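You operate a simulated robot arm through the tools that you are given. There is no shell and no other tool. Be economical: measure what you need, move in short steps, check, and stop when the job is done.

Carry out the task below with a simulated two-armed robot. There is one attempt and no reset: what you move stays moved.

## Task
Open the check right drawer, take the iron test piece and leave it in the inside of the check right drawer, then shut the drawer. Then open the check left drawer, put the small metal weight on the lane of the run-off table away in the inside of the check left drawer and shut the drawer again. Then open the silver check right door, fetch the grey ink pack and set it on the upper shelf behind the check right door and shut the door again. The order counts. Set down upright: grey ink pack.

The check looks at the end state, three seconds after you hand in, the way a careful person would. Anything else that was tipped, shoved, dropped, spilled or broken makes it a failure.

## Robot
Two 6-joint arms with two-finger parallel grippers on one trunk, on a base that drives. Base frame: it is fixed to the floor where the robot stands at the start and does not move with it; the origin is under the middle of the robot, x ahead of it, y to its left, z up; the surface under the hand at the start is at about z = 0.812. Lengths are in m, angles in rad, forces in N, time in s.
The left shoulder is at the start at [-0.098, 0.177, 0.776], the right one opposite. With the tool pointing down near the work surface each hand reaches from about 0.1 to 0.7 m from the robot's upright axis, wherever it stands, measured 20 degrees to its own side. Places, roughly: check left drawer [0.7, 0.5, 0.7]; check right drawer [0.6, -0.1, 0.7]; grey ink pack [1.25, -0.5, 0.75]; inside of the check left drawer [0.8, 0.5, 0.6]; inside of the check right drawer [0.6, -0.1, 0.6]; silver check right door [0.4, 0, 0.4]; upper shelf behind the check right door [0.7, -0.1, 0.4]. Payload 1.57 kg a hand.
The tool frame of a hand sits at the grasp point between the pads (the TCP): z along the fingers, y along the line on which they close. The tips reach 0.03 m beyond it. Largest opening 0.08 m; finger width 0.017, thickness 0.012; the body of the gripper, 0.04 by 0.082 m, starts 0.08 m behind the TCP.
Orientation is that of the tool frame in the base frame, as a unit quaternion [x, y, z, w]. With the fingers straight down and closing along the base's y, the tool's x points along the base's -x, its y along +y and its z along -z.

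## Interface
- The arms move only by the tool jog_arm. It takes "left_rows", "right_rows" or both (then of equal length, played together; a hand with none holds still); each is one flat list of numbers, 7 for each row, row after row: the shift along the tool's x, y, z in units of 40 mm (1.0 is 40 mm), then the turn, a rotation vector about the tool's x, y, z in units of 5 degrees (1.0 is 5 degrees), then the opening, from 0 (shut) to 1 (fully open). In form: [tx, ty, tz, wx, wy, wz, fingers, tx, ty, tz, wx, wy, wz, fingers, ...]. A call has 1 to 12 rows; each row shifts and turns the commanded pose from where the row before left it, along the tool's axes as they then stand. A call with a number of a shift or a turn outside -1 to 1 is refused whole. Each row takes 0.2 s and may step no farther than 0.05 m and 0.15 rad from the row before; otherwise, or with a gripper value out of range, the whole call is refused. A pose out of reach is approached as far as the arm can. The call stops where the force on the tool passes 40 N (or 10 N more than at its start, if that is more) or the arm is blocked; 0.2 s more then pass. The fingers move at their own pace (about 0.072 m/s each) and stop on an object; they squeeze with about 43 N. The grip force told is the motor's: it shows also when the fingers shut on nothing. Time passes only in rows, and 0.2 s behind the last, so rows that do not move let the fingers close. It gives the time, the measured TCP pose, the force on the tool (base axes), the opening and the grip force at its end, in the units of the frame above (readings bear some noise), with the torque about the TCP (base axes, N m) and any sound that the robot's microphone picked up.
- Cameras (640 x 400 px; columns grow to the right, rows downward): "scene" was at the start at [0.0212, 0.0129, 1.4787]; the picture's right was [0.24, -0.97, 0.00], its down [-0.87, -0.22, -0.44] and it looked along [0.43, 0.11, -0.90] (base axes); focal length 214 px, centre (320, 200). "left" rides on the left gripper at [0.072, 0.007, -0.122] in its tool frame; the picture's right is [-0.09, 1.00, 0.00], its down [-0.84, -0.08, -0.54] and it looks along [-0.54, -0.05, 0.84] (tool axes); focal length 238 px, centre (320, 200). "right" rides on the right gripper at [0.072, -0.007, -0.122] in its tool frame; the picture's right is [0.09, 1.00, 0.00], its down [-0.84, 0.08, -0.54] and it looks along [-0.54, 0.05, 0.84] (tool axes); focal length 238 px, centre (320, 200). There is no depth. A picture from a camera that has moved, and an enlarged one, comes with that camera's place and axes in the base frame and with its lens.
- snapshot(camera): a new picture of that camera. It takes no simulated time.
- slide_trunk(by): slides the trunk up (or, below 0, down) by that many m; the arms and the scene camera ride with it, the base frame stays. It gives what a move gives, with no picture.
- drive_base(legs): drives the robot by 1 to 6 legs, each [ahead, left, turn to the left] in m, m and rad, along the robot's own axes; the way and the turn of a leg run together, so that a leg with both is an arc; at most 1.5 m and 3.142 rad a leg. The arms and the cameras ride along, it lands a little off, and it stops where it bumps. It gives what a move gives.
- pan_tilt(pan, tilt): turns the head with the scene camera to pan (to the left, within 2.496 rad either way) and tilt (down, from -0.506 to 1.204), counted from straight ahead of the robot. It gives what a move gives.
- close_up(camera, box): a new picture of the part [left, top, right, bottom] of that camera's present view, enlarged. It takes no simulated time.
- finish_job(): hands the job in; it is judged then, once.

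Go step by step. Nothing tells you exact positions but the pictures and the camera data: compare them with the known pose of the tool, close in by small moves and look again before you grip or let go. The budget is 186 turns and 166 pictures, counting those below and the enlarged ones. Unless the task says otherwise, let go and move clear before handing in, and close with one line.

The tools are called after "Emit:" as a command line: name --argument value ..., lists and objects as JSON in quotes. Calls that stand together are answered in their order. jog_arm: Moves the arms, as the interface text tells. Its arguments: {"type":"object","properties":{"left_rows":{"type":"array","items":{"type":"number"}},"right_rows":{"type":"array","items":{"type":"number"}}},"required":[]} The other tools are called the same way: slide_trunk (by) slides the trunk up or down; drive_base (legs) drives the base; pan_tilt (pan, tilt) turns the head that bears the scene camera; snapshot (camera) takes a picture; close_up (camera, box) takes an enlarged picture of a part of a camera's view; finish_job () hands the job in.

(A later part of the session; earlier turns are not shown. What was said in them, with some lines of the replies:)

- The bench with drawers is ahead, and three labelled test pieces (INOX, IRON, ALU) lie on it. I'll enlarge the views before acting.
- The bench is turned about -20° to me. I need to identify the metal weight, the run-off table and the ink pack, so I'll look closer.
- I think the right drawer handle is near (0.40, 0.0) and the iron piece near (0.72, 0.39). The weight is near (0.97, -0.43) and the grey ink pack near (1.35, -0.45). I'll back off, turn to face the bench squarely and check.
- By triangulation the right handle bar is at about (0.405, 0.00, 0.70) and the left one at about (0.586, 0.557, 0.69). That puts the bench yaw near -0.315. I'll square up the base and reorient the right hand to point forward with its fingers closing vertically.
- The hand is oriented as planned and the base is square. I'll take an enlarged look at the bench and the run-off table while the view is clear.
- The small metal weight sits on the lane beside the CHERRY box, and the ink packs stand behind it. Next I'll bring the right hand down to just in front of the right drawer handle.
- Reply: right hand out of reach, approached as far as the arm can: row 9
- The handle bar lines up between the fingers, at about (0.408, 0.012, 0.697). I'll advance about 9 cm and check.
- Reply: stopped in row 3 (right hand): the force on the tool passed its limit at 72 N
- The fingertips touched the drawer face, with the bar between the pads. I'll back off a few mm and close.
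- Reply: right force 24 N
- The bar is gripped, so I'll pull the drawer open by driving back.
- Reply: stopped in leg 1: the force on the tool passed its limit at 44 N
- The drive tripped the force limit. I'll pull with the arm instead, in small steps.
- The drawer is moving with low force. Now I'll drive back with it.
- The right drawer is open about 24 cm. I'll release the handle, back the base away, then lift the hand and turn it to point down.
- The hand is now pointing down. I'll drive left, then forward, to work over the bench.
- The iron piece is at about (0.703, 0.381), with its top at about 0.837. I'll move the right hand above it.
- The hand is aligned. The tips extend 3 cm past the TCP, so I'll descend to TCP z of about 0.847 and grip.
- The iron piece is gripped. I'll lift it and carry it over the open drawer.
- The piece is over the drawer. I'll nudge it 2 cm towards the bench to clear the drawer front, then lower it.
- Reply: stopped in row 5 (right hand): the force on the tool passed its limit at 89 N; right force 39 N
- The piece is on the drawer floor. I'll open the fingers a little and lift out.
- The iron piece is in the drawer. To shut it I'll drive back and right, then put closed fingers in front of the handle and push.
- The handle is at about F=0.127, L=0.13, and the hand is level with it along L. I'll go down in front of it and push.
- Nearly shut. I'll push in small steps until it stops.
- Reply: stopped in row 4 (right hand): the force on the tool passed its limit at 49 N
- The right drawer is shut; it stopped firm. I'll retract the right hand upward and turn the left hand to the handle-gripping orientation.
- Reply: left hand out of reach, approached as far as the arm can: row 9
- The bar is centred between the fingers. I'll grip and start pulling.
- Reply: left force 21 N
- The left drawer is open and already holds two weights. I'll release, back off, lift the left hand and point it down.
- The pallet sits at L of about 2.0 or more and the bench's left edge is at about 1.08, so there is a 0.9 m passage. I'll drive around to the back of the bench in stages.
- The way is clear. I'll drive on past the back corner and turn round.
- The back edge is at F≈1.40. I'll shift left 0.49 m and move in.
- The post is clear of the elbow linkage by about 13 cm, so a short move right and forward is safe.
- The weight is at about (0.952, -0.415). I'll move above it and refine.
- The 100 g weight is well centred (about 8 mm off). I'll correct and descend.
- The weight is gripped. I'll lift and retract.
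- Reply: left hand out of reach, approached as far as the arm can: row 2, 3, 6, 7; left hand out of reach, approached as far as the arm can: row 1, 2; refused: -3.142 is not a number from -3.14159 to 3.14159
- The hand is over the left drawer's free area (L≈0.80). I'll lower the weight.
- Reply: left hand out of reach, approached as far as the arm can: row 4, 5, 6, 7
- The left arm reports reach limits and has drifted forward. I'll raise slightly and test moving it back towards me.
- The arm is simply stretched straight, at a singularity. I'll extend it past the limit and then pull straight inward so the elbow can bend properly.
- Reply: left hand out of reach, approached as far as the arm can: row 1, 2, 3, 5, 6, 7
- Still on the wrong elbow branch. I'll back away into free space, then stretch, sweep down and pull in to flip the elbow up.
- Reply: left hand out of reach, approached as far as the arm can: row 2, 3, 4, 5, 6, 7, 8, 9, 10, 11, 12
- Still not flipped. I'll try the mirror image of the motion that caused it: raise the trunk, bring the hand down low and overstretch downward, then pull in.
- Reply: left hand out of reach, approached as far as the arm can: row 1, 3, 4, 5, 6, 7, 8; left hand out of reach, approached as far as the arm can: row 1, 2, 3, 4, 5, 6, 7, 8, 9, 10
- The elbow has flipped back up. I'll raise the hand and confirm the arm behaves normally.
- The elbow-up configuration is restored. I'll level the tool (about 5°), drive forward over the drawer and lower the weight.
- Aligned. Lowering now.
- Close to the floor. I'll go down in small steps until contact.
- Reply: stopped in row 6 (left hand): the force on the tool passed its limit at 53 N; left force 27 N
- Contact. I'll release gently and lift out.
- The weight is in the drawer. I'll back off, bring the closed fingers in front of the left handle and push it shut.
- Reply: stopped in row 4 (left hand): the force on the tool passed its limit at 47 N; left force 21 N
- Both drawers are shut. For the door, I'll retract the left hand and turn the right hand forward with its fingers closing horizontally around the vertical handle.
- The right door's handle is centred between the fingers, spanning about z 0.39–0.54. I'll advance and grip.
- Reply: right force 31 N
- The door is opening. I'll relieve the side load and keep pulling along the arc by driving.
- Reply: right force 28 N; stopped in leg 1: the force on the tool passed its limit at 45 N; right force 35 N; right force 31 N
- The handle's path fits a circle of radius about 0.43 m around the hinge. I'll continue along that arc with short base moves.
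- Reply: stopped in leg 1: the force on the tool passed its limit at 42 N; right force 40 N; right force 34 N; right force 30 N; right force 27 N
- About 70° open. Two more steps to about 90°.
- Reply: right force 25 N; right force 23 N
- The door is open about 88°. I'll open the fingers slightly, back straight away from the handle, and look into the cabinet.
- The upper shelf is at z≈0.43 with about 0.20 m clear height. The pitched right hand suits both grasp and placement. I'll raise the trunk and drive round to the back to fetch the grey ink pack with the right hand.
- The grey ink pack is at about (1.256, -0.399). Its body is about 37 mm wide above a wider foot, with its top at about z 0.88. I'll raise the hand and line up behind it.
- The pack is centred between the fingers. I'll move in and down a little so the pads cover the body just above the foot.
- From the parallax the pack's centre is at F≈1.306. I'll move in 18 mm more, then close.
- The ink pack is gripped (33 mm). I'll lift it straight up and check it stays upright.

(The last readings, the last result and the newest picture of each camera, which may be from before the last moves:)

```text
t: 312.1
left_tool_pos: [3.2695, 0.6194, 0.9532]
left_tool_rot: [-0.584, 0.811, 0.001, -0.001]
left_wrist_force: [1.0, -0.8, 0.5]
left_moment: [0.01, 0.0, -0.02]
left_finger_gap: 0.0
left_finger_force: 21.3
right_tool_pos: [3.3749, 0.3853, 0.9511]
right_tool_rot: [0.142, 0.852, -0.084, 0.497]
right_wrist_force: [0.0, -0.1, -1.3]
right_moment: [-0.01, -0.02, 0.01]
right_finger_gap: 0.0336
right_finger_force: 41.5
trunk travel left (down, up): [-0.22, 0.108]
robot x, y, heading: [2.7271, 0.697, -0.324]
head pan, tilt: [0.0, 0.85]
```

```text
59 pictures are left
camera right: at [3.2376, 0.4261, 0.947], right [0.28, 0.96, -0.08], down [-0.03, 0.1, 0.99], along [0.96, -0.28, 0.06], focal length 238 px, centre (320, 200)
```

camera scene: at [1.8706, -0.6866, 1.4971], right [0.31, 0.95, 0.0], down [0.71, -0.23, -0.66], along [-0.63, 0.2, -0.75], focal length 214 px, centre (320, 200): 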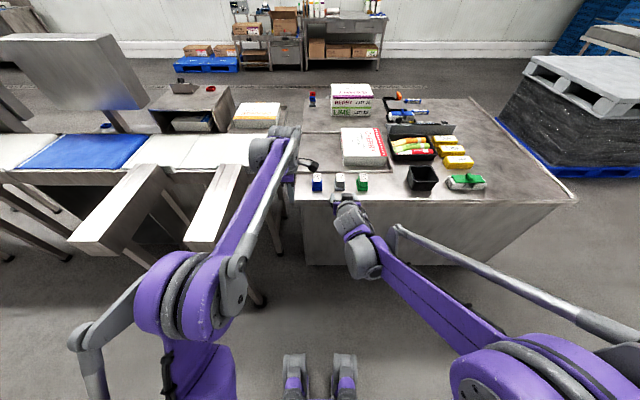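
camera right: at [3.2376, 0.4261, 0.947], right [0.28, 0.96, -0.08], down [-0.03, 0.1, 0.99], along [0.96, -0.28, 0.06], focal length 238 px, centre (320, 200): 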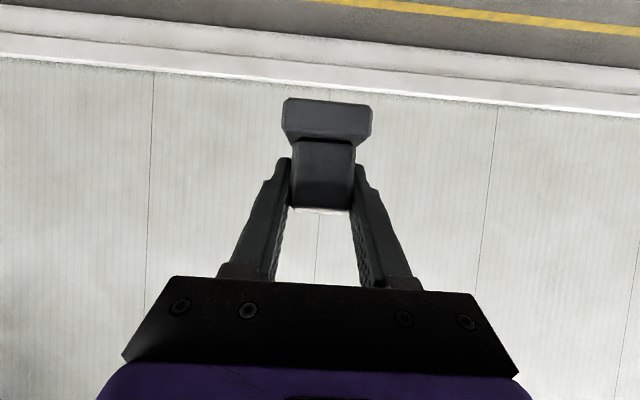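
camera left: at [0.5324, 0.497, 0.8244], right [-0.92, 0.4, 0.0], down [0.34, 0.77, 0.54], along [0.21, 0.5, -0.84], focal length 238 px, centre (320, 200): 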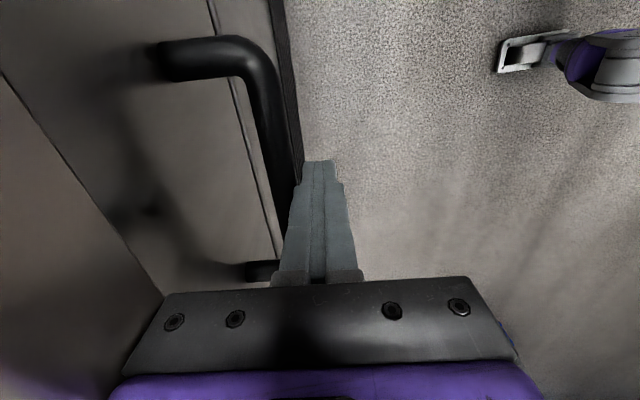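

Emit:
drive_base --legs '[[0, 0, 0.009], [-1.5, 0, 0], [-1.5, 0, 0], [-0.15, 0, 0]]'

Emit:
drive_base --legs '[[0, -1.15, 0]]'

Emit:
snapshot --camera "scene"

```text
t: 327.8
left_tool_pos: [0.2823, 1.6215, 0.9522]
left_tool_rot: [-0.581, 0.814, 0.001, 0.0]
left_wrist_force: [0.3, -0.3, 0.0]
left_moment: [-0.03, 0.0, 0.01]
left_finger_gap: 0.0001
left_finger_force: 21.4
right_tool_pos: [0.3849, 1.3871, 0.9508]
right_tool_rot: [0.146, 0.851, -0.087, 0.497]
right_wrist_force: [-0.5, 0.0, -1.7]
right_moment: [0.01, -0.02, -0.01]
right_finger_gap: 0.0337
right_finger_force: 41.1
trunk travel left (down, up): [-0.22, 0.108]
robot x, y, heading: [-0.2615, 1.7036, -0.336]
head pan, tilt: [0.0, 0.85]
```

```text
t: 338.2
left_tool_pos: [-0.0907, 0.5326, 0.9518]
left_tool_rot: [-0.583, 0.812, 0.002, 0.0]
left_wrist_force: [-0.2, -0.1, -0.2]
left_moment: [0.0, 0.03, 0.0]
left_finger_gap: 0.0
left_finger_force: 21.3
right_tool_pos: [0.0134, 0.2998, 0.9517]
right_tool_rot: [0.145, 0.851, -0.086, 0.497]
right_wrist_force: [0.1, 0.2, -2.0]
right_moment: [0.0, 0.0, 0.0]
right_finger_gap: 0.0336
right_finger_force: 41.7
trunk travel left (down, up): [-0.22, 0.108]
robot x, y, heading: [-0.6344, 0.6118, -0.327]
head pan, tilt: [0.0, 0.85]
```

```text
58 pictures are left
camera scene: at [-0.5964, 0.598, 1.4971], right [-0.32, -0.95, 0.0], down [-0.71, 0.24, -0.66], along [0.62, -0.21, -0.75], focal length 214 px, centre (320, 200)
```

scene: 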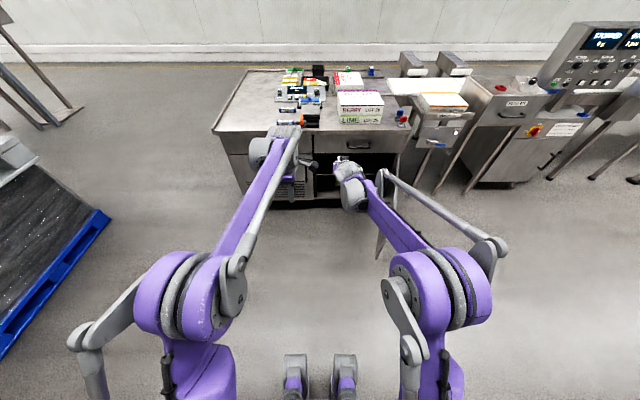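

Now I'll square the heading, retract the left hand so it clears the bench, lower the trunk, and bring the pack down to shelf height in free space.

Emit:
jog_arm --left_rows '[-0.7, 0.8, 0, 0, 0, 0, 0, -0.7, 0.8, 0, 0, 0, 0, 0, -0.7, 0.8, 0, 0, 0, 0, 0, -0.7, 0.8, 0, 0, 0, 0, 0, -0.7, 0.8, 0, 0, 0, 0, 0]'

Emit:
slide_trunk --by -0.2

Emit:
jog_arm --right_rows '[0.91, -0.21, 0.07, 0, 0, 0, 0, 0.91, -0.21, 0.07, 0, 0, 0, 0, 0.91, -0.21, 0.07, 0, 0, 0, 0, 0.91, -0.21, 0.07, 0, 0, 0, 0, 0.91, -0.21, 0.07, 0, 0, 0, 0, 0.91, -0.21, 0.07, 0, 0, 0, 0, 0.91, -0.21, 0.07, 0, 0, 0, 0]'

Emit:
drive_base --legs '[[0.3, -0.06, 0.012]]'

Emit:
snapshot --camera "right"

Emit:
snapshot --camera "scene"

```text
t: 339.4
left_tool_pos: [-0.1977, 0.7177, 0.9535]
left_tool_rot: [-0.583, 0.812, 0.002, -0.001]
left_wrist_force: [-0.2, 0.3, -0.3]
left_moment: [-0.02, -0.03, 0.01]
left_finger_gap: 0.0
left_finger_force: 21.6
right_tool_pos: [0.0124, 0.2995, 0.9508]
right_tool_rot: [0.145, 0.851, -0.087, 0.498]
right_wrist_force: [-0.6, 0.5, -1.2]
right_moment: [-0.01, -0.02, 0.0]
right_finger_gap: 0.0334
right_finger_force: 41.4
trunk travel left (down, up): [-0.22, 0.108]
robot x, y, heading: [-0.6316, 0.6116, -0.329]
head pan, tilt: [0.0, 0.85]
```

```text
t: 341.6
left_tool_pos: [-0.1982, 0.7174, 0.7535]
left_tool_rot: [-0.582, 0.813, 0.002, 0.0]
left_wrist_force: [0.1, 0.2, -0.3]
left_moment: [0.02, 0.02, -0.02]
left_finger_gap: 0.0003
left_finger_force: 21.8
right_tool_pos: [0.0128, 0.3004, 0.7509]
right_tool_rot: [0.145, 0.851, -0.087, 0.498]
right_wrist_force: [0.0, -0.2, -1.5]
right_moment: [0.02, 0.03, 0.02]
right_finger_gap: 0.0337
right_finger_force: 41.8
trunk travel left (down, up): [-0.02, 0.308]
robot x, y, heading: [-0.6353, 0.6118, -0.327]
head pan, tilt: [0.0, 0.85]
```

```text
t: 343.2
left_tool_pos: [-0.1982, 0.716, 0.7533]
left_tool_rot: [-0.583, 0.812, 0.002, 0.001]
left_wrist_force: [0.0, 0.4, 0.6]
left_moment: [0.02, 0.01, -0.03]
left_finger_gap: 0.0
left_finger_force: 21.1
right_tool_pos: [-0.108, 0.2761, 0.5182]
right_tool_rot: [0.143, 0.851, -0.085, 0.498]
right_wrist_force: [-0.6, -0.3, -1.7]
right_moment: [0.01, -0.01, 0.0]
right_finger_gap: 0.0337
right_finger_force: 41.2
trunk travel left (down, up): [-0.02, 0.308]
robot x, y, heading: [-0.6357, 0.6107, -0.326]
head pan, tilt: [0.0, 0.85]
```

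```text
t: 345.2
left_tool_pos: [0.065, 0.5691, 0.7532]
left_tool_rot: [-0.587, 0.81, 0.003, -0.001]
left_wrist_force: [-0.9, -0.5, -0.8]
left_moment: [0.0, 0.03, 0.01]
left_finger_gap: 0.0
left_finger_force: 21.4
right_tool_pos: [0.1604, 0.1312, 0.5181]
right_tool_rot: [0.139, 0.852, -0.083, 0.497]
right_wrist_force: [1.3, 0.2, -1.5]
right_moment: [0.02, -0.01, -0.02]
right_finger_gap: 0.0337
right_finger_force: 41.6
trunk travel left (down, up): [-0.02, 0.308]
robot x, y, heading: [-0.368, 0.4636, -0.321]
head pan, tilt: [0.0, 0.85]
```

```text
57 pictures are left
camera right: at [0.0229, 0.1702, 0.5152], right [0.28, 0.96, -0.08], down [-0.03, 0.1, 0.99], along [0.96, -0.27, 0.06], focal length 238 px, centre (320, 200)
```

right: 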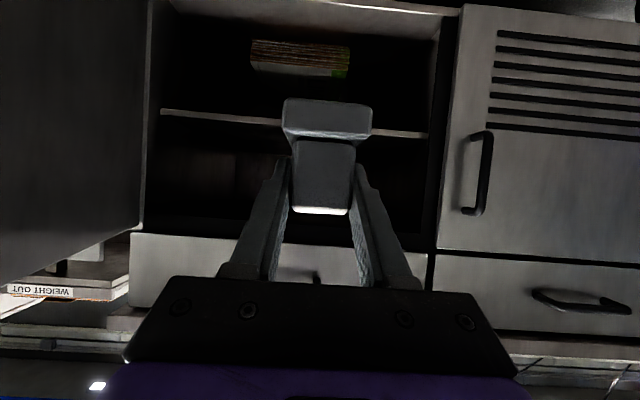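

```text
56 pictures are left
camera scene: at [-0.2867, 0.4323, 1.2911], right [-0.31, -0.95, 0.0], down [-0.71, 0.23, -0.66], along [0.63, -0.21, -0.75], focal length 214 px, centre (320, 200)
```

scene: 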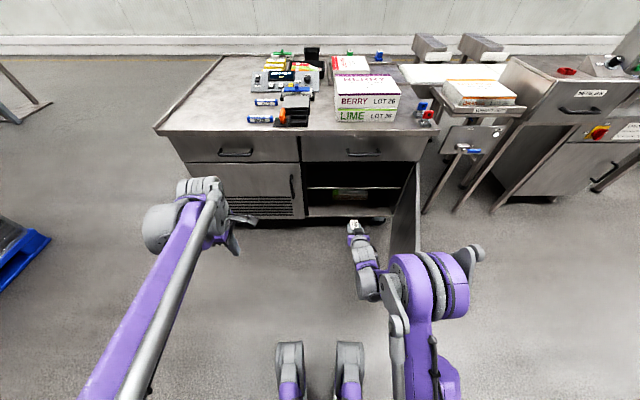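

The pack is upright in front of the opening. I need the shelf edge's height and depth more precisely.

Emit:
close_up --camera "scene" --box '[280, 140, 440, 240]'

Emit:
close_up --camera "right" --box '[130, 60, 470, 270]'

```text
4.00 times, centred on (360, 190) of scene
camera zoom: at [-0.2867, 0.4323, 1.2911], right [-0.31, -0.95, 0.0], down [-0.71, 0.23, -0.66], along [0.63, -0.21, -0.75], focal length 858 px, centre (160, 240)
```

zoom: 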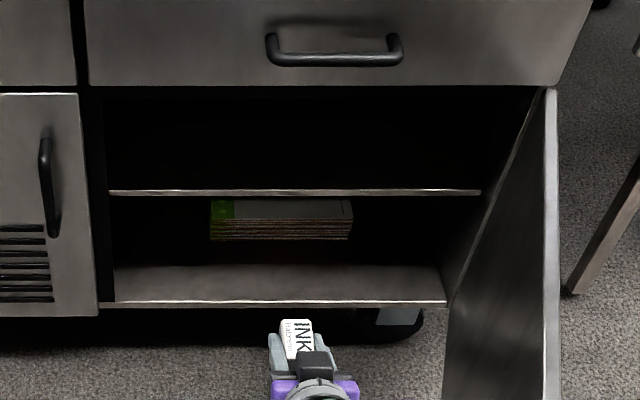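

```text
1.88 times, centred on (300, 165) of right
camera zoom: at [0.0229, 0.1702, 0.5152], right [0.28, 0.96, -0.08], down [-0.03, 0.1, 0.99], along [0.96, -0.27, 0.06], focal length 449 px, centre (358, 266)
```

zoom: 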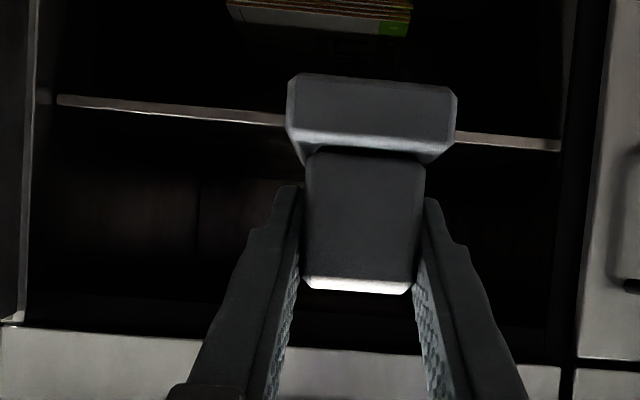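

The shelf edge is at about F≈0.47, z≈0.40. I'll lower the pack a little and drive forward partway, then check.

Emit:
jog_arm --right_rows '[0.71, 0, 0.41, 0, 0, 0, 0]'

Emit:
drive_base --legs '[[0.29, 0, 0.005]]'

Emit:
snapshot --camera "right"

Emit:
snapshot --camera "scene"

```text
t: 345.6
left_tool_pos: [0.0664, 0.5688, 0.7515]
left_tool_rot: [-0.587, 0.81, 0.003, -0.001]
left_wrist_force: [0.4, 0.2, 0.3]
left_moment: [0.01, 0.06, 0.02]
left_finger_gap: 0.0
left_finger_force: 21.4
right_tool_pos: [0.1605, 0.1311, 0.4865]
right_tool_rot: [0.139, 0.852, -0.083, 0.498]
right_wrist_force: [0.1, -0.1, -2.1]
right_moment: [-0.01, 0.0, 0.0]
right_finger_gap: 0.0337
right_finger_force: 41.1
trunk travel left (down, up): [-0.02, 0.308]
robot x, y, heading: [-0.3694, 0.4609, -0.321]
head pan, tilt: [0.0, 0.85]
```

```text
t: 347.6
left_tool_pos: [0.3409, 0.4824, 0.7535]
left_tool_rot: [-0.59, 0.808, 0.003, -0.001]
left_wrist_force: [0.1, -0.1, 0.1]
left_moment: [0.05, -0.01, -0.01]
left_finger_gap: 0.0
left_finger_force: 21.2
right_tool_pos: [0.4382, 0.0457, 0.4858]
right_tool_rot: [0.138, 0.852, -0.082, 0.498]
right_wrist_force: [-0.1, -0.7, -0.9]
right_moment: [-0.02, 0.0, 0.01]
right_finger_gap: 0.0337
right_finger_force: 41.0
trunk travel left (down, up): [-0.02, 0.308]
robot x, y, heading: [-0.0979, 0.3722, -0.308]
head pan, tilt: [0.0, 0.85]
```

```text
53 pictures are left
camera right: at [0.3006, 0.0829, 0.4823], right [0.27, 0.96, -0.08], down [-0.03, 0.1, 0.99], along [0.96, -0.27, 0.06], focal length 238 px, centre (320, 200)
```

right: 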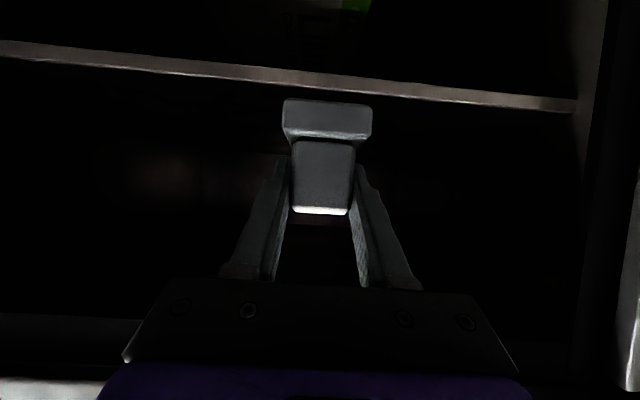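

```text
52 pictures are left
camera scene: at [-0.0106, 0.3432, 1.2911], right [-0.31, -0.95, 0.0], down [-0.72, 0.23, -0.66], along [0.63, -0.2, -0.75], focal length 214 px, centre (320, 200)
```

scene: 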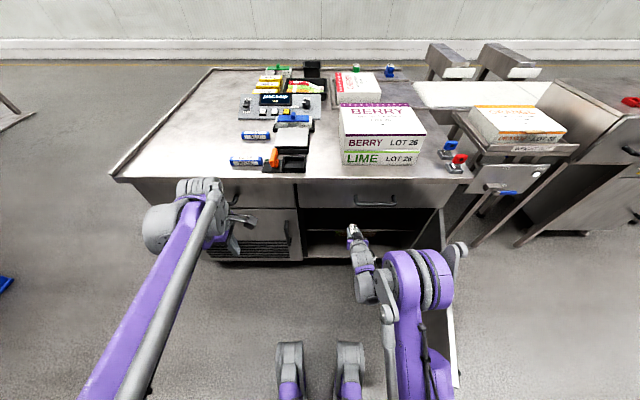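

By parallax the shelf edge is at F=0.478 and its top at z=0.394. The pack clears it by about 4 cm. I'll insert it.

Emit:
drive_base --legs '[[0.07, 0, 0]]'

Emit:
jog_arm --right_rows '[-0.3, 0, 0.52, 0, 0, 0, 0, -0.3, 0, 0.52, 0, 0, 0, 0, -0.3, 0, 0.52, 0, 0, 0, 0]'

Emit:
snapshot --camera "right"

Emit:
close_up --camera "scene" --box '[280, 160, 480, 340]'

```text
t: 348.6
left_tool_pos: [0.4076, 0.4609, 0.7544]
left_tool_rot: [-0.59, 0.808, 0.002, -0.002]
left_wrist_force: [0.5, -0.2, -0.2]
left_moment: [-0.03, -0.02, 0.03]
left_finger_gap: 0.0
left_finger_force: 21.4
right_tool_pos: [0.5039, 0.0238, 0.4852]
right_tool_rot: [0.138, 0.852, -0.082, 0.498]
right_wrist_force: [0.5, -0.4, -1.9]
right_moment: [0.02, 0.02, 0.02]
right_finger_gap: 0.0336
right_finger_force: 41.1
trunk travel left (down, up): [-0.02, 0.308]
robot x, y, heading: [-0.0257, 0.3493, -0.311]
head pan, tilt: [0.0, 0.85]
```

```text
t: 349.4
left_tool_pos: [0.4086, 0.4618, 0.7542]
left_tool_rot: [-0.59, 0.807, 0.003, -0.001]
left_wrist_force: [0.7, -0.2, -0.2]
left_moment: [0.01, -0.02, -0.02]
left_finger_gap: 0.0
left_finger_force: 21.5
right_tool_pos: [0.5722, 0.0016, 0.4861]
right_tool_rot: [0.137, 0.852, -0.082, 0.499]
right_wrist_force: [0.0, 0.2, -2.5]
right_moment: [0.03, 0.01, 0.01]
right_finger_gap: 0.0335
right_finger_force: 41.4
trunk travel left (down, up): [-0.02, 0.308]
robot x, y, heading: [-0.027, 0.3533, -0.312]
head pan, tilt: [0.0, 0.85]
```

```text
51 pictures are left
camera right: at [0.4342, 0.0389, 0.4828], right [0.27, 0.96, -0.08], down [-0.03, 0.1, 0.99], along [0.96, -0.27, 0.06], focal length 238 px, centre (320, 200)
```

right: 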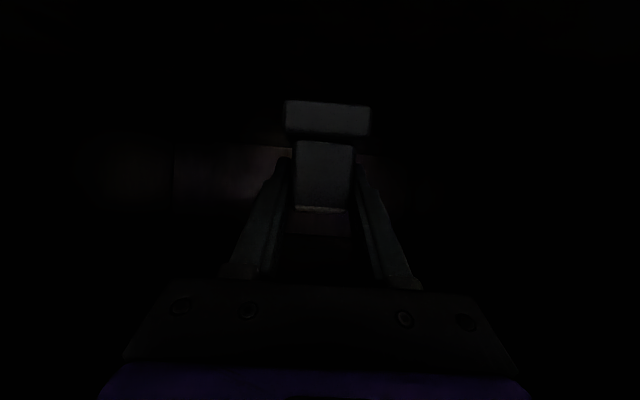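

```text
2.22 times, centred on (380, 250) of scene
camera zoom: at [0.0553, 0.322, 1.2911], right [-0.31, -0.95, 0.0], down [-0.72, 0.23, -0.66], along [0.63, -0.2, -0.75], focal length 477 px, centre (187, 89)
```

zoom: 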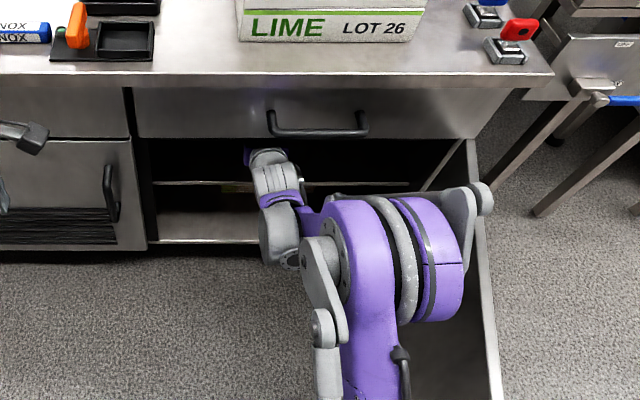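

Inside over the shelf. I'll lower in small steps until the pack touches.

Emit:
jog_arm --right_rows '[0.26, 0, 0.15, 0, 0, 0, 0, 0.26, 0, 0.15, 0, 0, 0, 0, 0.17, 0, 0.1, 0, 0, 0, 0, 0.087, 0, 0.05, 0, 0, 0, 0, 0.087, 0, 0.05, 0, 0, 0, 0, 0.087, 0, 0.05, 0, 0, 0, 0, 0.087, 0, 0.05, 0, 0, 0, 0, 0.087, 0, 0.05, 0, 0, 0, 0, 0.087, 0, 0.05, 0, 0, 0, 0]'

```text
t: 351.2
left_tool_pos: [0.4071, 0.4607, 0.7543]
left_tool_rot: [-0.589, 0.808, 0.002, 0.0]
left_wrist_force: [0.2, -0.9, -1.1]
left_moment: [-0.02, 0.0, 0.03]
left_finger_gap: 0.0002
left_finger_force: 21.1
right_tool_pos: [0.5725, 0.001, 0.4406]
right_tool_rot: [0.136, 0.85, -0.081, 0.502]
right_wrist_force: [-4.7, 2.4, 18.4]
right_moment: [0.29, 0.57, -0.02]
right_finger_gap: 0.0336
right_finger_force: 41.1
trunk travel left (down, up): [-0.02, 0.308]
robot x, y, heading: [-0.0275, 0.3481, -0.319]
head pan, tilt: [0.0, 0.85]
stopped in row 8 (right hand): the force on the tool passed its limit at 44 N (the readings are from after the stop); the commanded pose is now the measured one
```

Contact at z 0.4406, as predicted. I'll release and withdraw straight back.

Emit:
jog_arm --right_rows '[0, 0, 0, 0, 0, 0, 0.75, 0, 0, 0, 0, 0, 0, 0.75, 0, 0, 0, 0, 0, 0, 0.75, 0.1, 0, -0.3, 0, 0, 0, 0.75, 0.3, 0, -0.6, 0, 0, 0, 0.75, 0.35, 0, -0.65, 0, 0, 0, 0.75]'

Emit:
drive_base --legs '[[-0.3, 0, 0]]'

Emit:
snapshot --camera "right"

Emit:
close_up --camera "scene" --box '[260, 120, 460, 280]'

```text
t: 352.6
left_tool_pos: [0.4065, 0.4608, 0.7541]
left_tool_rot: [-0.589, 0.808, 0.002, -0.001]
left_wrist_force: [0.0, -0.8, 0.0]
left_moment: [0.01, 0.01, -0.04]
left_finger_gap: 0.0002
left_finger_force: 21.9
right_tool_pos: [0.5073, 0.0237, 0.4409]
right_tool_rot: [0.137, 0.851, -0.082, 0.5]
right_wrist_force: [0.3, -0.4, 0.1]
right_moment: [-0.04, -0.03, 0.0]
right_finger_gap: 0.0602
right_finger_force: 0.1
trunk travel left (down, up): [-0.02, 0.308]
robot x, y, heading: [-0.0298, 0.3525, -0.309]
head pan, tilt: [0.0, 0.85]
```

```text
t: 354.7
left_tool_pos: [0.1223, 0.5548, 0.7542]
left_tool_rot: [-0.59, 0.808, 0.003, 0.0]
left_wrist_force: [-0.8, 0.0, -0.3]
left_moment: [0.03, -0.02, -0.03]
left_finger_gap: 0.0
left_finger_force: 21.4
right_tool_pos: [0.2246, 0.1161, 0.4417]
right_tool_rot: [0.136, 0.852, -0.081, 0.5]
right_wrist_force: [-0.1, -0.4, 0.6]
right_moment: [0.02, 0.03, 0.01]
right_finger_gap: 0.0599
right_finger_force: 0.1
trunk travel left (down, up): [-0.02, 0.308]
robot x, y, heading: [-0.3123, 0.4434, -0.307]
head pan, tilt: [0.0, 0.85]
```

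```text
49 pictures are left
camera right: at [0.0863, 0.1527, 0.4377], right [0.27, 0.96, -0.08], down [-0.04, 0.1, 0.99], along [0.96, -0.26, 0.06], focal length 238 px, centre (320, 200)
```

right: 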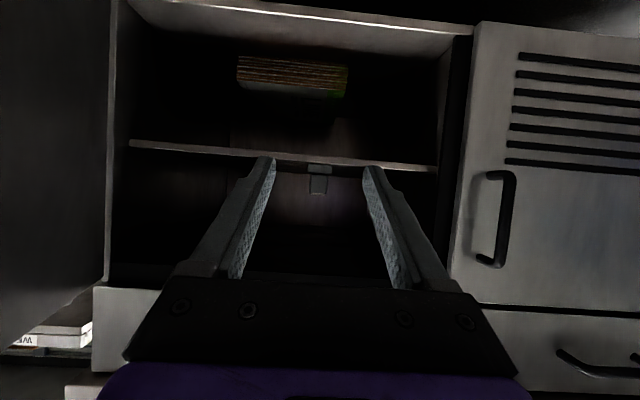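

```text
2.50 times, centred on (360, 200) of scene
camera zoom: at [-0.2302, 0.4137, 1.2912], right [-0.3, -0.95, 0.0], down [-0.72, 0.23, -0.66], along [0.63, -0.2, -0.75], focal length 536 px, centre (220, 200)
```

zoom: 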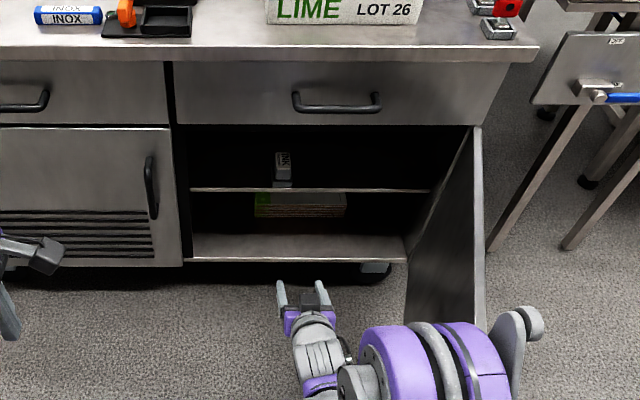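

The grey ink pack stands upright on the upper shelf. To shut the door, I'll close the fingers and go around to its outer side.

Emit:
jog_arm --right_rows '[0, 0, 0, 0, 0, 0, 0, 0, 0, 0, 0, 0, 0, 0, 0, 0, 0, 0, 0, 0, 0]'

Emit:
drive_base --legs '[[-0.41, 0, -0.008], [0, -0.38, 0], [0.14, 0, 0]]'

Emit:
pan_tilt --pan -0.2 --tilt 0.9

Emit:
snapshot --camera "scene"

Emit:
snapshot --camera "right"

```text
t: 355.5
left_tool_pos: [0.1224, 0.5537, 0.7537]
left_tool_rot: [-0.591, 0.807, 0.002, -0.001]
left_wrist_force: [0.0, 0.0, -0.6]
left_moment: [0.02, 0.0, 0.0]
left_finger_gap: 0.0
left_finger_force: 21.1
right_tool_pos: [0.2246, 0.1148, 0.442]
right_tool_rot: [0.136, 0.851, -0.081, 0.5]
right_wrist_force: [0.1, -0.2, -0.3]
right_moment: [-0.01, 0.04, 0.01]
right_finger_gap: 0.0
right_finger_force: 21.1
trunk travel left (down, up): [-0.02, 0.308]
robot x, y, heading: [-0.313, 0.4446, -0.311]
head pan, tilt: [0.0, 0.85]
```

```text
t: 362.4
left_tool_pos: [-0.2539, 0.2736, 0.7536]
left_tool_rot: [-0.587, 0.81, 0.002, -0.002]
left_wrist_force: [0.2, 0.1, -0.2]
left_moment: [-0.02, 0.02, -0.02]
left_finger_gap: 0.0002
left_finger_force: 21.4
right_tool_pos: [-0.1566, -0.1656, 0.4409]
right_tool_rot: [0.141, 0.85, -0.085, 0.5]
right_wrist_force: [0.2, -0.4, 0.6]
right_moment: [-0.02, -0.01, -0.02]
right_finger_gap: 0.0001
right_finger_force: 21.6
trunk travel left (down, up): [-0.02, 0.308]
robot x, y, heading: [-0.6857, 0.1646, -0.317]
head pan, tilt: [0.0, 0.85]
```

```text
t: 363.1
left_tool_pos: [-0.2547, 0.2737, 0.753]
left_tool_rot: [-0.586, 0.81, 0.001, 0.0]
left_wrist_force: [1.1, 0.0, -0.9]
left_moment: [0.0, 0.03, 0.0]
left_finger_gap: 0.0
left_finger_force: 21.0
right_tool_pos: [-0.1561, -0.166, 0.4411]
right_tool_rot: [0.14, 0.851, -0.083, 0.5]
right_wrist_force: [-0.5, 0.5, -0.6]
right_moment: [0.01, -0.01, 0.0]
right_finger_gap: 0.0
right_finger_force: 21.2
trunk travel left (down, up): [-0.02, 0.308]
robot x, y, heading: [-0.6885, 0.1634, -0.313]
head pan, tilt: [-0.201, 0.901]
```

```text
47 pictures are left
camera scene: at [-0.6163, 0.1239, 1.2873], right [-0.5, -0.87, 0.0], down [-0.68, 0.39, -0.62], along [0.54, -0.31, -0.78], focal length 214 px, centre (320, 200)
```

scene: 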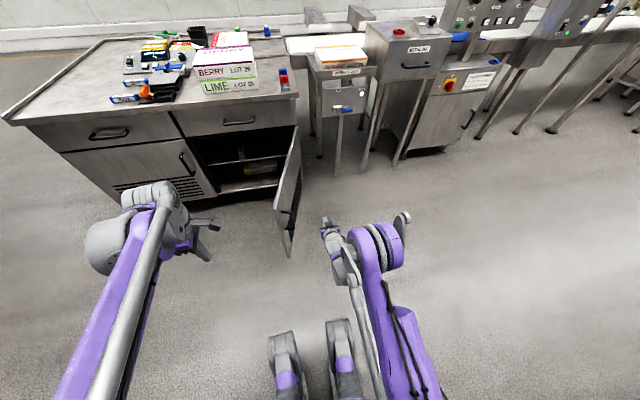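

```text
46 pictures are left
camera right: at [-0.294, -0.1273, 0.4376], right [0.28, 0.96, -0.08], down [-0.04, 0.1, 0.99], along [0.96, -0.27, 0.06], focal length 238 px, centre (320, 200)
```

right: 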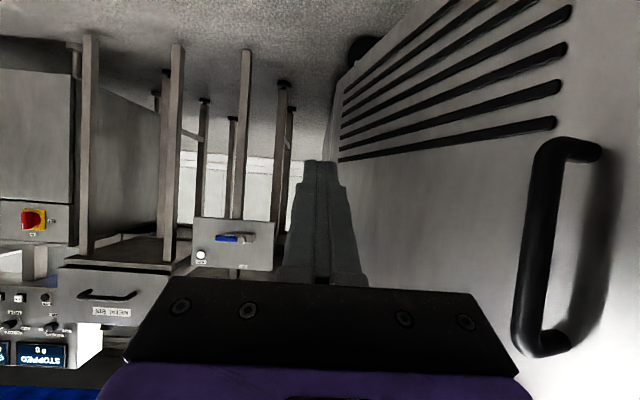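

The fingers are on the outer side of the door, next to the handle. I'll sweep left in steps along the closing arc.

Emit:
drive_base --legs '[[0.032, 0.11, 0]]'

Emit:
drive_base --legs '[[0.015, 0.1, 0]]'

Emit:
snapshot --camera "right"

```text
t: 364.8
left_tool_pos: [-0.1884, 0.3684, 0.7525]
left_tool_rot: [-0.587, 0.81, 0.001, 0.0]
left_wrist_force: [-0.2, 0.1, -0.4]
left_moment: [-0.02, -0.02, -0.03]
left_finger_gap: 0.0
left_finger_force: 21.0
right_tool_pos: [-0.0915, -0.0699, 0.4419]
right_tool_rot: [0.141, 0.85, -0.084, 0.501]
right_wrist_force: [0.4, -0.3, 0.1]
right_moment: [0.0, 0.03, -0.01]
right_finger_gap: 0.0
right_finger_force: 21.4
trunk travel left (down, up): [-0.02, 0.308]
robot x, y, heading: [-0.6279, 0.2631, -0.318]
head pan, tilt: [-0.201, 0.901]
```

```text
t: 366.3
left_tool_pos: [-0.1443, 0.4588, 0.754]
left_tool_rot: [-0.586, 0.81, 0.003, 0.0]
left_wrist_force: [-0.5, 0.4, -0.2]
left_moment: [-0.02, -0.02, 0.0]
left_finger_gap: 0.0002
left_finger_force: 21.1
right_tool_pos: [-0.0458, 0.0193, 0.4416]
right_tool_rot: [0.14, 0.851, -0.083, 0.499]
right_wrist_force: [0.5, 0.2, -0.1]
right_moment: [0.01, -0.01, 0.0]
right_finger_gap: 0.0002
right_finger_force: 21.5
trunk travel left (down, up): [-0.02, 0.308]
robot x, y, heading: [-0.579, 0.3506, -0.319]
head pan, tilt: [-0.201, 0.901]
```

```text
45 pictures are left
camera right: at [-0.1835, 0.0579, 0.4376], right [0.28, 0.96, -0.08], down [-0.04, 0.1, 0.99], along [0.96, -0.27, 0.06], focal length 238 px, centre (320, 200)
```

right: 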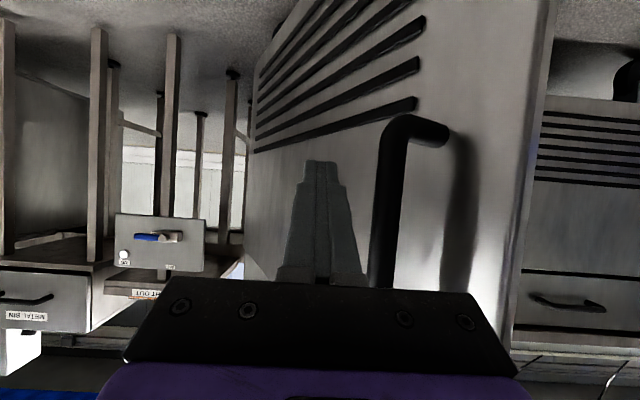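

The door is closing smoothly, so I'll continue the arc.

Emit:
drive_base --legs '[[0.04, 0.11, 0]]'

Emit:
drive_base --legs '[[0.06, 0.085, 0]]'

Emit:
snapshot --camera "right"

Emit:
snapshot --camera "scene"

```text
t: 367.9
left_tool_pos: [-0.0723, 0.549, 0.7528]
left_tool_rot: [-0.585, 0.811, 0.002, -0.001]
left_wrist_force: [-0.2, 0.8, -0.2]
left_moment: [-0.01, 0.03, -0.04]
left_finger_gap: 0.0002
left_finger_force: 21.7
right_tool_pos: [0.0259, 0.1097, 0.4424]
right_tool_rot: [0.141, 0.851, -0.084, 0.5]
right_wrist_force: [0.2, 0.2, -1.0]
right_moment: [0.02, -0.02, 0.0]
right_finger_gap: 0.0001
right_finger_force: 21.3
trunk travel left (down, up): [-0.02, 0.308]
robot x, y, heading: [-0.5047, 0.4424, -0.323]
head pan, tilt: [-0.201, 0.901]
```

```text
t: 369.4
left_tool_pos: [0.0126, 0.611, 0.754]
left_tool_rot: [-0.586, 0.81, 0.003, -0.001]
left_wrist_force: [-0.2, 0.3, 0.0]
left_moment: [0.0, 0.0, 0.02]
left_finger_gap: 0.0
left_finger_force: 21.9
right_tool_pos: [0.1091, 0.1701, 0.4406]
right_tool_rot: [0.141, 0.85, -0.084, 0.5]
right_wrist_force: [-0.4, 0.0, 0.2]
right_moment: [-0.01, 0.01, -0.01]
right_finger_gap: 0.0002
right_finger_force: 21.3
trunk travel left (down, up): [-0.02, 0.308]
robot x, y, heading: [-0.4215, 0.5049, -0.318]
head pan, tilt: [-0.201, 0.901]
```

```text
44 pictures are left
camera right: at [-0.0284, 0.2094, 0.4375], right [0.28, 0.96, -0.08], down [-0.04, 0.1, 0.99], along [0.96, -0.28, 0.06], focal length 238 px, centre (320, 200)
```

right: 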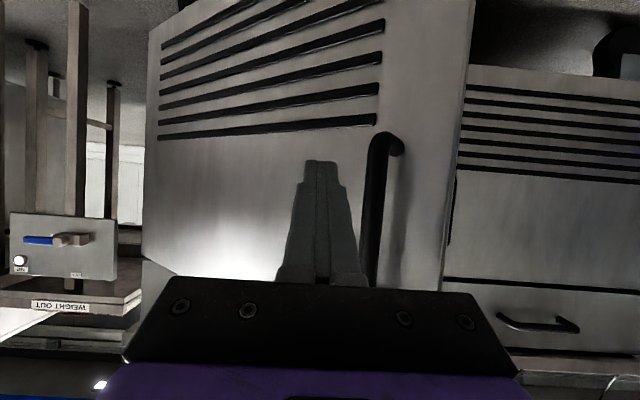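

```text
43 pictures are left
camera scene: at [-0.3499, 0.4615, 1.2873], right [-0.5, -0.87, 0.0], down [-0.68, 0.39, -0.62], along [0.54, -0.31, -0.78], focal length 214 px, centre (320, 200)
```

scene: 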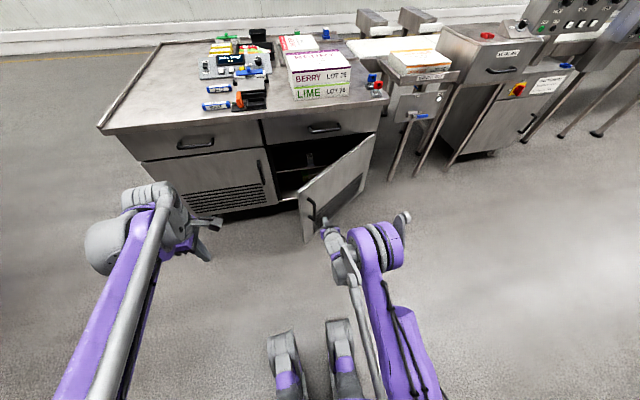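

Now push forward to shut it.

Emit:
drive_base --legs '[[0.12, 0.04, 0]]'

Emit:
drive_base --legs '[[0.13, 0.01, 0]]'

Emit:
snapshot --camera "right"

Emit:
snapshot --camera "scene"

```text
t: 370.6
left_tool_pos: [0.1389, 0.6096, 0.753]
left_tool_rot: [-0.586, 0.81, 0.003, 0.0]
left_wrist_force: [-0.4, 1.4, 0.4]
left_moment: [-0.03, 0.04, -0.05]
left_finger_gap: 0.0002
left_finger_force: 21.7
right_tool_pos: [0.2363, 0.1708, 0.4413]
right_tool_rot: [0.141, 0.85, -0.084, 0.5]
right_wrist_force: [-0.2, 0.5, 0.7]
right_moment: [0.03, 0.01, 0.03]
right_finger_gap: 0.0
right_finger_force: 21.3
trunk travel left (down, up): [-0.02, 0.308]
robot x, y, heading: [-0.2947, 0.5006, -0.317]
head pan, tilt: [-0.201, 0.901]
```

```text
t: 371.9
left_tool_pos: [0.2651, 0.5782, 0.7544]
left_tool_rot: [-0.586, 0.811, 0.002, 0.0]
left_wrist_force: [0.3, 0.4, 0.0]
left_moment: [-0.02, 0.02, 0.0]
left_finger_gap: 0.0
left_finger_force: 20.9
right_tool_pos: [0.3618, 0.1394, 0.4419]
right_tool_rot: [0.141, 0.851, -0.084, 0.5]
right_wrist_force: [0.0, -0.1, -0.1]
right_moment: [-0.02, -0.04, -0.05]
right_finger_gap: 0.0
right_finger_force: 21.3
trunk travel left (down, up): [-0.02, 0.308]
robot x, y, heading: [-0.169, 0.4711, -0.321]
head pan, tilt: [-0.201, 0.901]
```

```text
42 pictures are left
camera right: at [0.2244, 0.1783, 0.4374], right [0.28, 0.96, -0.08], down [-0.04, 0.1, 0.99], along [0.96, -0.28, 0.06], focal length 238 px, centre (320, 200)
```

right: 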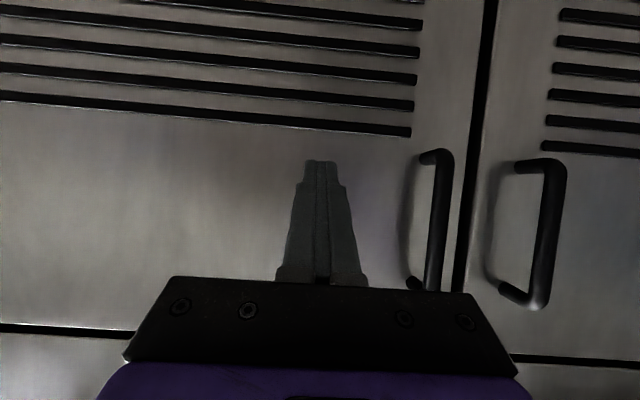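

```text
41 pictures are left
camera scene: at [-0.097, 0.43, 1.2872], right [-0.5, -0.87, 0.0], down [-0.68, 0.39, -0.62], along [0.54, -0.31, -0.78], focal length 214 px, centre (320, 200)
```

scene: 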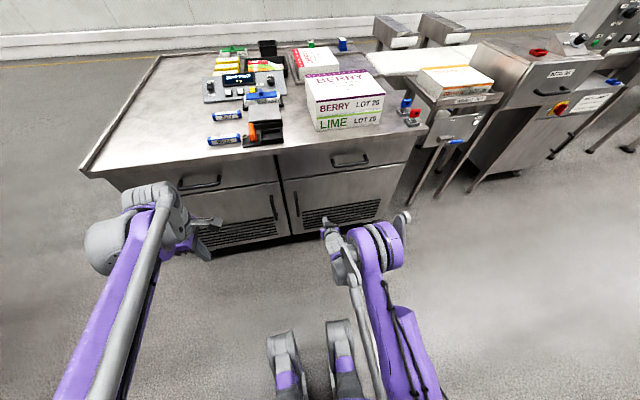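

The door looks shut. I'll press it gently with the arm to confirm it's fully home.

Emit:
jog_arm --right_rows '[-0.25, 0, 0.43, 0, 0, 0, 0, -0.25, 0, 0.43, 0, 0, 0, 0, -0.2, 0, 0.35, 0, 0, 0, 0, -0.1, 0, 0.173, 0, 0, 0, 0, -0.1, 0, 0.173, 0, 0, 0, 0, -0.1, 0, 0.173, 0, 0, 0, 0, -0.1, 0, 0.173, 0, 0, 0, 0, -0.1, 0, 0.173, 0, 0, 0, 0, -0.1, 0, 0.173, 0, 0, 0, 0]'

Emit:
snapshot --camera "right"

```text
t: 373.7
left_tool_pos: [0.2627, 0.5792, 0.754]
left_tool_rot: [-0.586, 0.811, 0.002, 0.0]
left_wrist_force: [0.0, -0.8, -0.4]
left_moment: [0.01, 0.02, -0.01]
left_finger_gap: 0.0
left_finger_force: 21.3
right_tool_pos: [0.447, 0.1102, 0.4426]
right_tool_rot: [0.142, 0.851, -0.084, 0.498]
right_wrist_force: [-11.5, 4.1, 4.7]
right_moment: [0.01, 0.02, 0.04]
right_finger_gap: 0.0
right_finger_force: 21.1
trunk travel left (down, up): [-0.02, 0.308]
robot x, y, heading: [-0.1695, 0.4765, -0.324]
head pan, tilt: [-0.201, 0.901]
stopped in row 8 (right hand): the force on the tool passed its limit at 55 N (the readings are from after the stop); the commanded pose is now the measured one
```

```text
40 pictures are left
camera right: at [0.3092, 0.1497, 0.4388], right [0.28, 0.96, -0.08], down [-0.03, 0.09, 0.99], along [0.96, -0.28, 0.06], focal length 238 px, centre (320, 200)
```

right: 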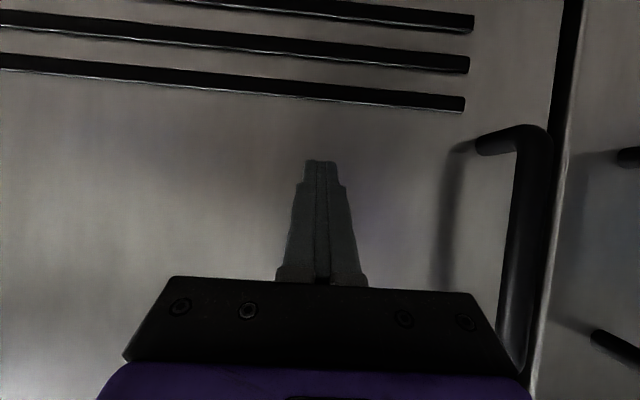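

Firm stop at the closed position. I'll back away and check the final state.

Emit:
drive_base --legs '[[-0.35, 0, 0]]'

Emit:
slide_trunk --by 0.2

Emit:
pan_tilt --pan 0.0 --tilt 0.75

Emit:
snapshot --camera "scene"

Emit:
close_up --camera "scene" --box '[200, 60, 460, 240]'

```text
t: 376.0
left_tool_pos: [-0.0674, 0.6882, 0.7531]
left_tool_rot: [-0.587, 0.81, 0.003, -0.001]
left_wrist_force: [-0.1, 0.1, 0.3]
left_moment: [0.02, 0.01, 0.0]
left_finger_gap: 0.0001
left_finger_force: 21.9
right_tool_pos: [0.1177, 0.2218, 0.4419]
right_tool_rot: [0.142, 0.852, -0.084, 0.497]
right_wrist_force: [-0.3, 0.1, -0.2]
right_moment: [-0.03, -0.01, -0.03]
right_finger_gap: 0.0001
right_finger_force: 21.5
trunk travel left (down, up): [-0.02, 0.308]
robot x, y, heading: [-0.5024, 0.5826, -0.322]
head pan, tilt: [-0.201, 0.901]
```

```text
t: 378.1
left_tool_pos: [-0.0681, 0.6899, 0.9541]
left_tool_rot: [-0.586, 0.81, 0.003, -0.001]
left_wrist_force: [-0.6, 0.5, -0.4]
left_moment: [0.01, -0.03, -0.03]
left_finger_gap: 0.0002
left_finger_force: 21.8
right_tool_pos: [0.1171, 0.2212, 0.6411]
right_tool_rot: [0.141, 0.852, -0.083, 0.497]
right_wrist_force: [0.9, -0.3, -0.6]
right_moment: [-0.01, 0.01, 0.0]
right_finger_gap: 0.0
right_finger_force: 20.8
trunk travel left (down, up): [-0.22, 0.108]
robot x, y, heading: [-0.5021, 0.5807, -0.319]
head pan, tilt: [-0.201, 0.901]
```

```text
t: 378.9
left_tool_pos: [-0.0682, 0.6895, 0.9539]
left_tool_rot: [-0.586, 0.81, 0.003, -0.001]
left_wrist_force: [-0.2, 0.5, -0.3]
left_moment: [-0.01, 0.01, 0.02]
left_finger_gap: 0.0001
left_finger_force: 21.6
right_tool_pos: [0.1165, 0.2213, 0.642]
right_tool_rot: [0.141, 0.852, -0.083, 0.497]
right_wrist_force: [0.0, -0.1, -0.4]
right_moment: [0.0, 0.02, 0.01]
right_finger_gap: 0.0
right_finger_force: 21.4
trunk travel left (down, up): [-0.22, 0.108]
robot x, y, heading: [-0.5023, 0.5838, -0.321]
head pan, tilt: [0.0, 0.75]
```

```text
39 pictures are left
camera scene: at [-0.4603, 0.5664, 1.5051], right [-0.31, -0.95, 0.0], down [-0.65, 0.21, -0.73], along [0.69, -0.23, -0.68], focal length 214 px, centre (320, 200)
```

scene: 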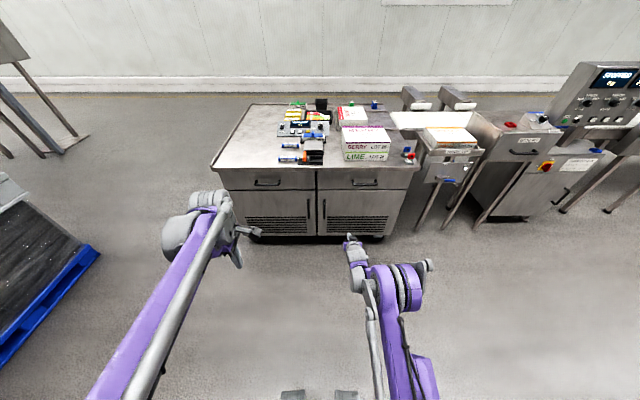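

```text
2.22 times, centred on (330, 150) of scene
camera zoom: at [-0.4603, 0.5664, 1.5051], right [-0.31, -0.95, 0.0], down [-0.65, 0.21, -0.73], along [0.69, -0.23, -0.68], focal length 477 px, centre (298, 311)
```

zoom: 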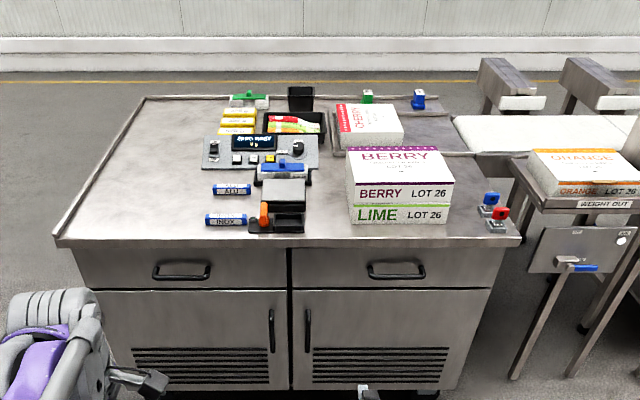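

Both drawers and the door are shut, everything else is where it was, and the hands are clear, so I'm handing in.

Emit:
finish_job

```text
The job is handed in.
```

The job is handed in: the iron test piece is in the right drawer, the 100 g weight in the left drawer, and the grey ink pack upright on the upper shelf. Both drawers and the door are shut.
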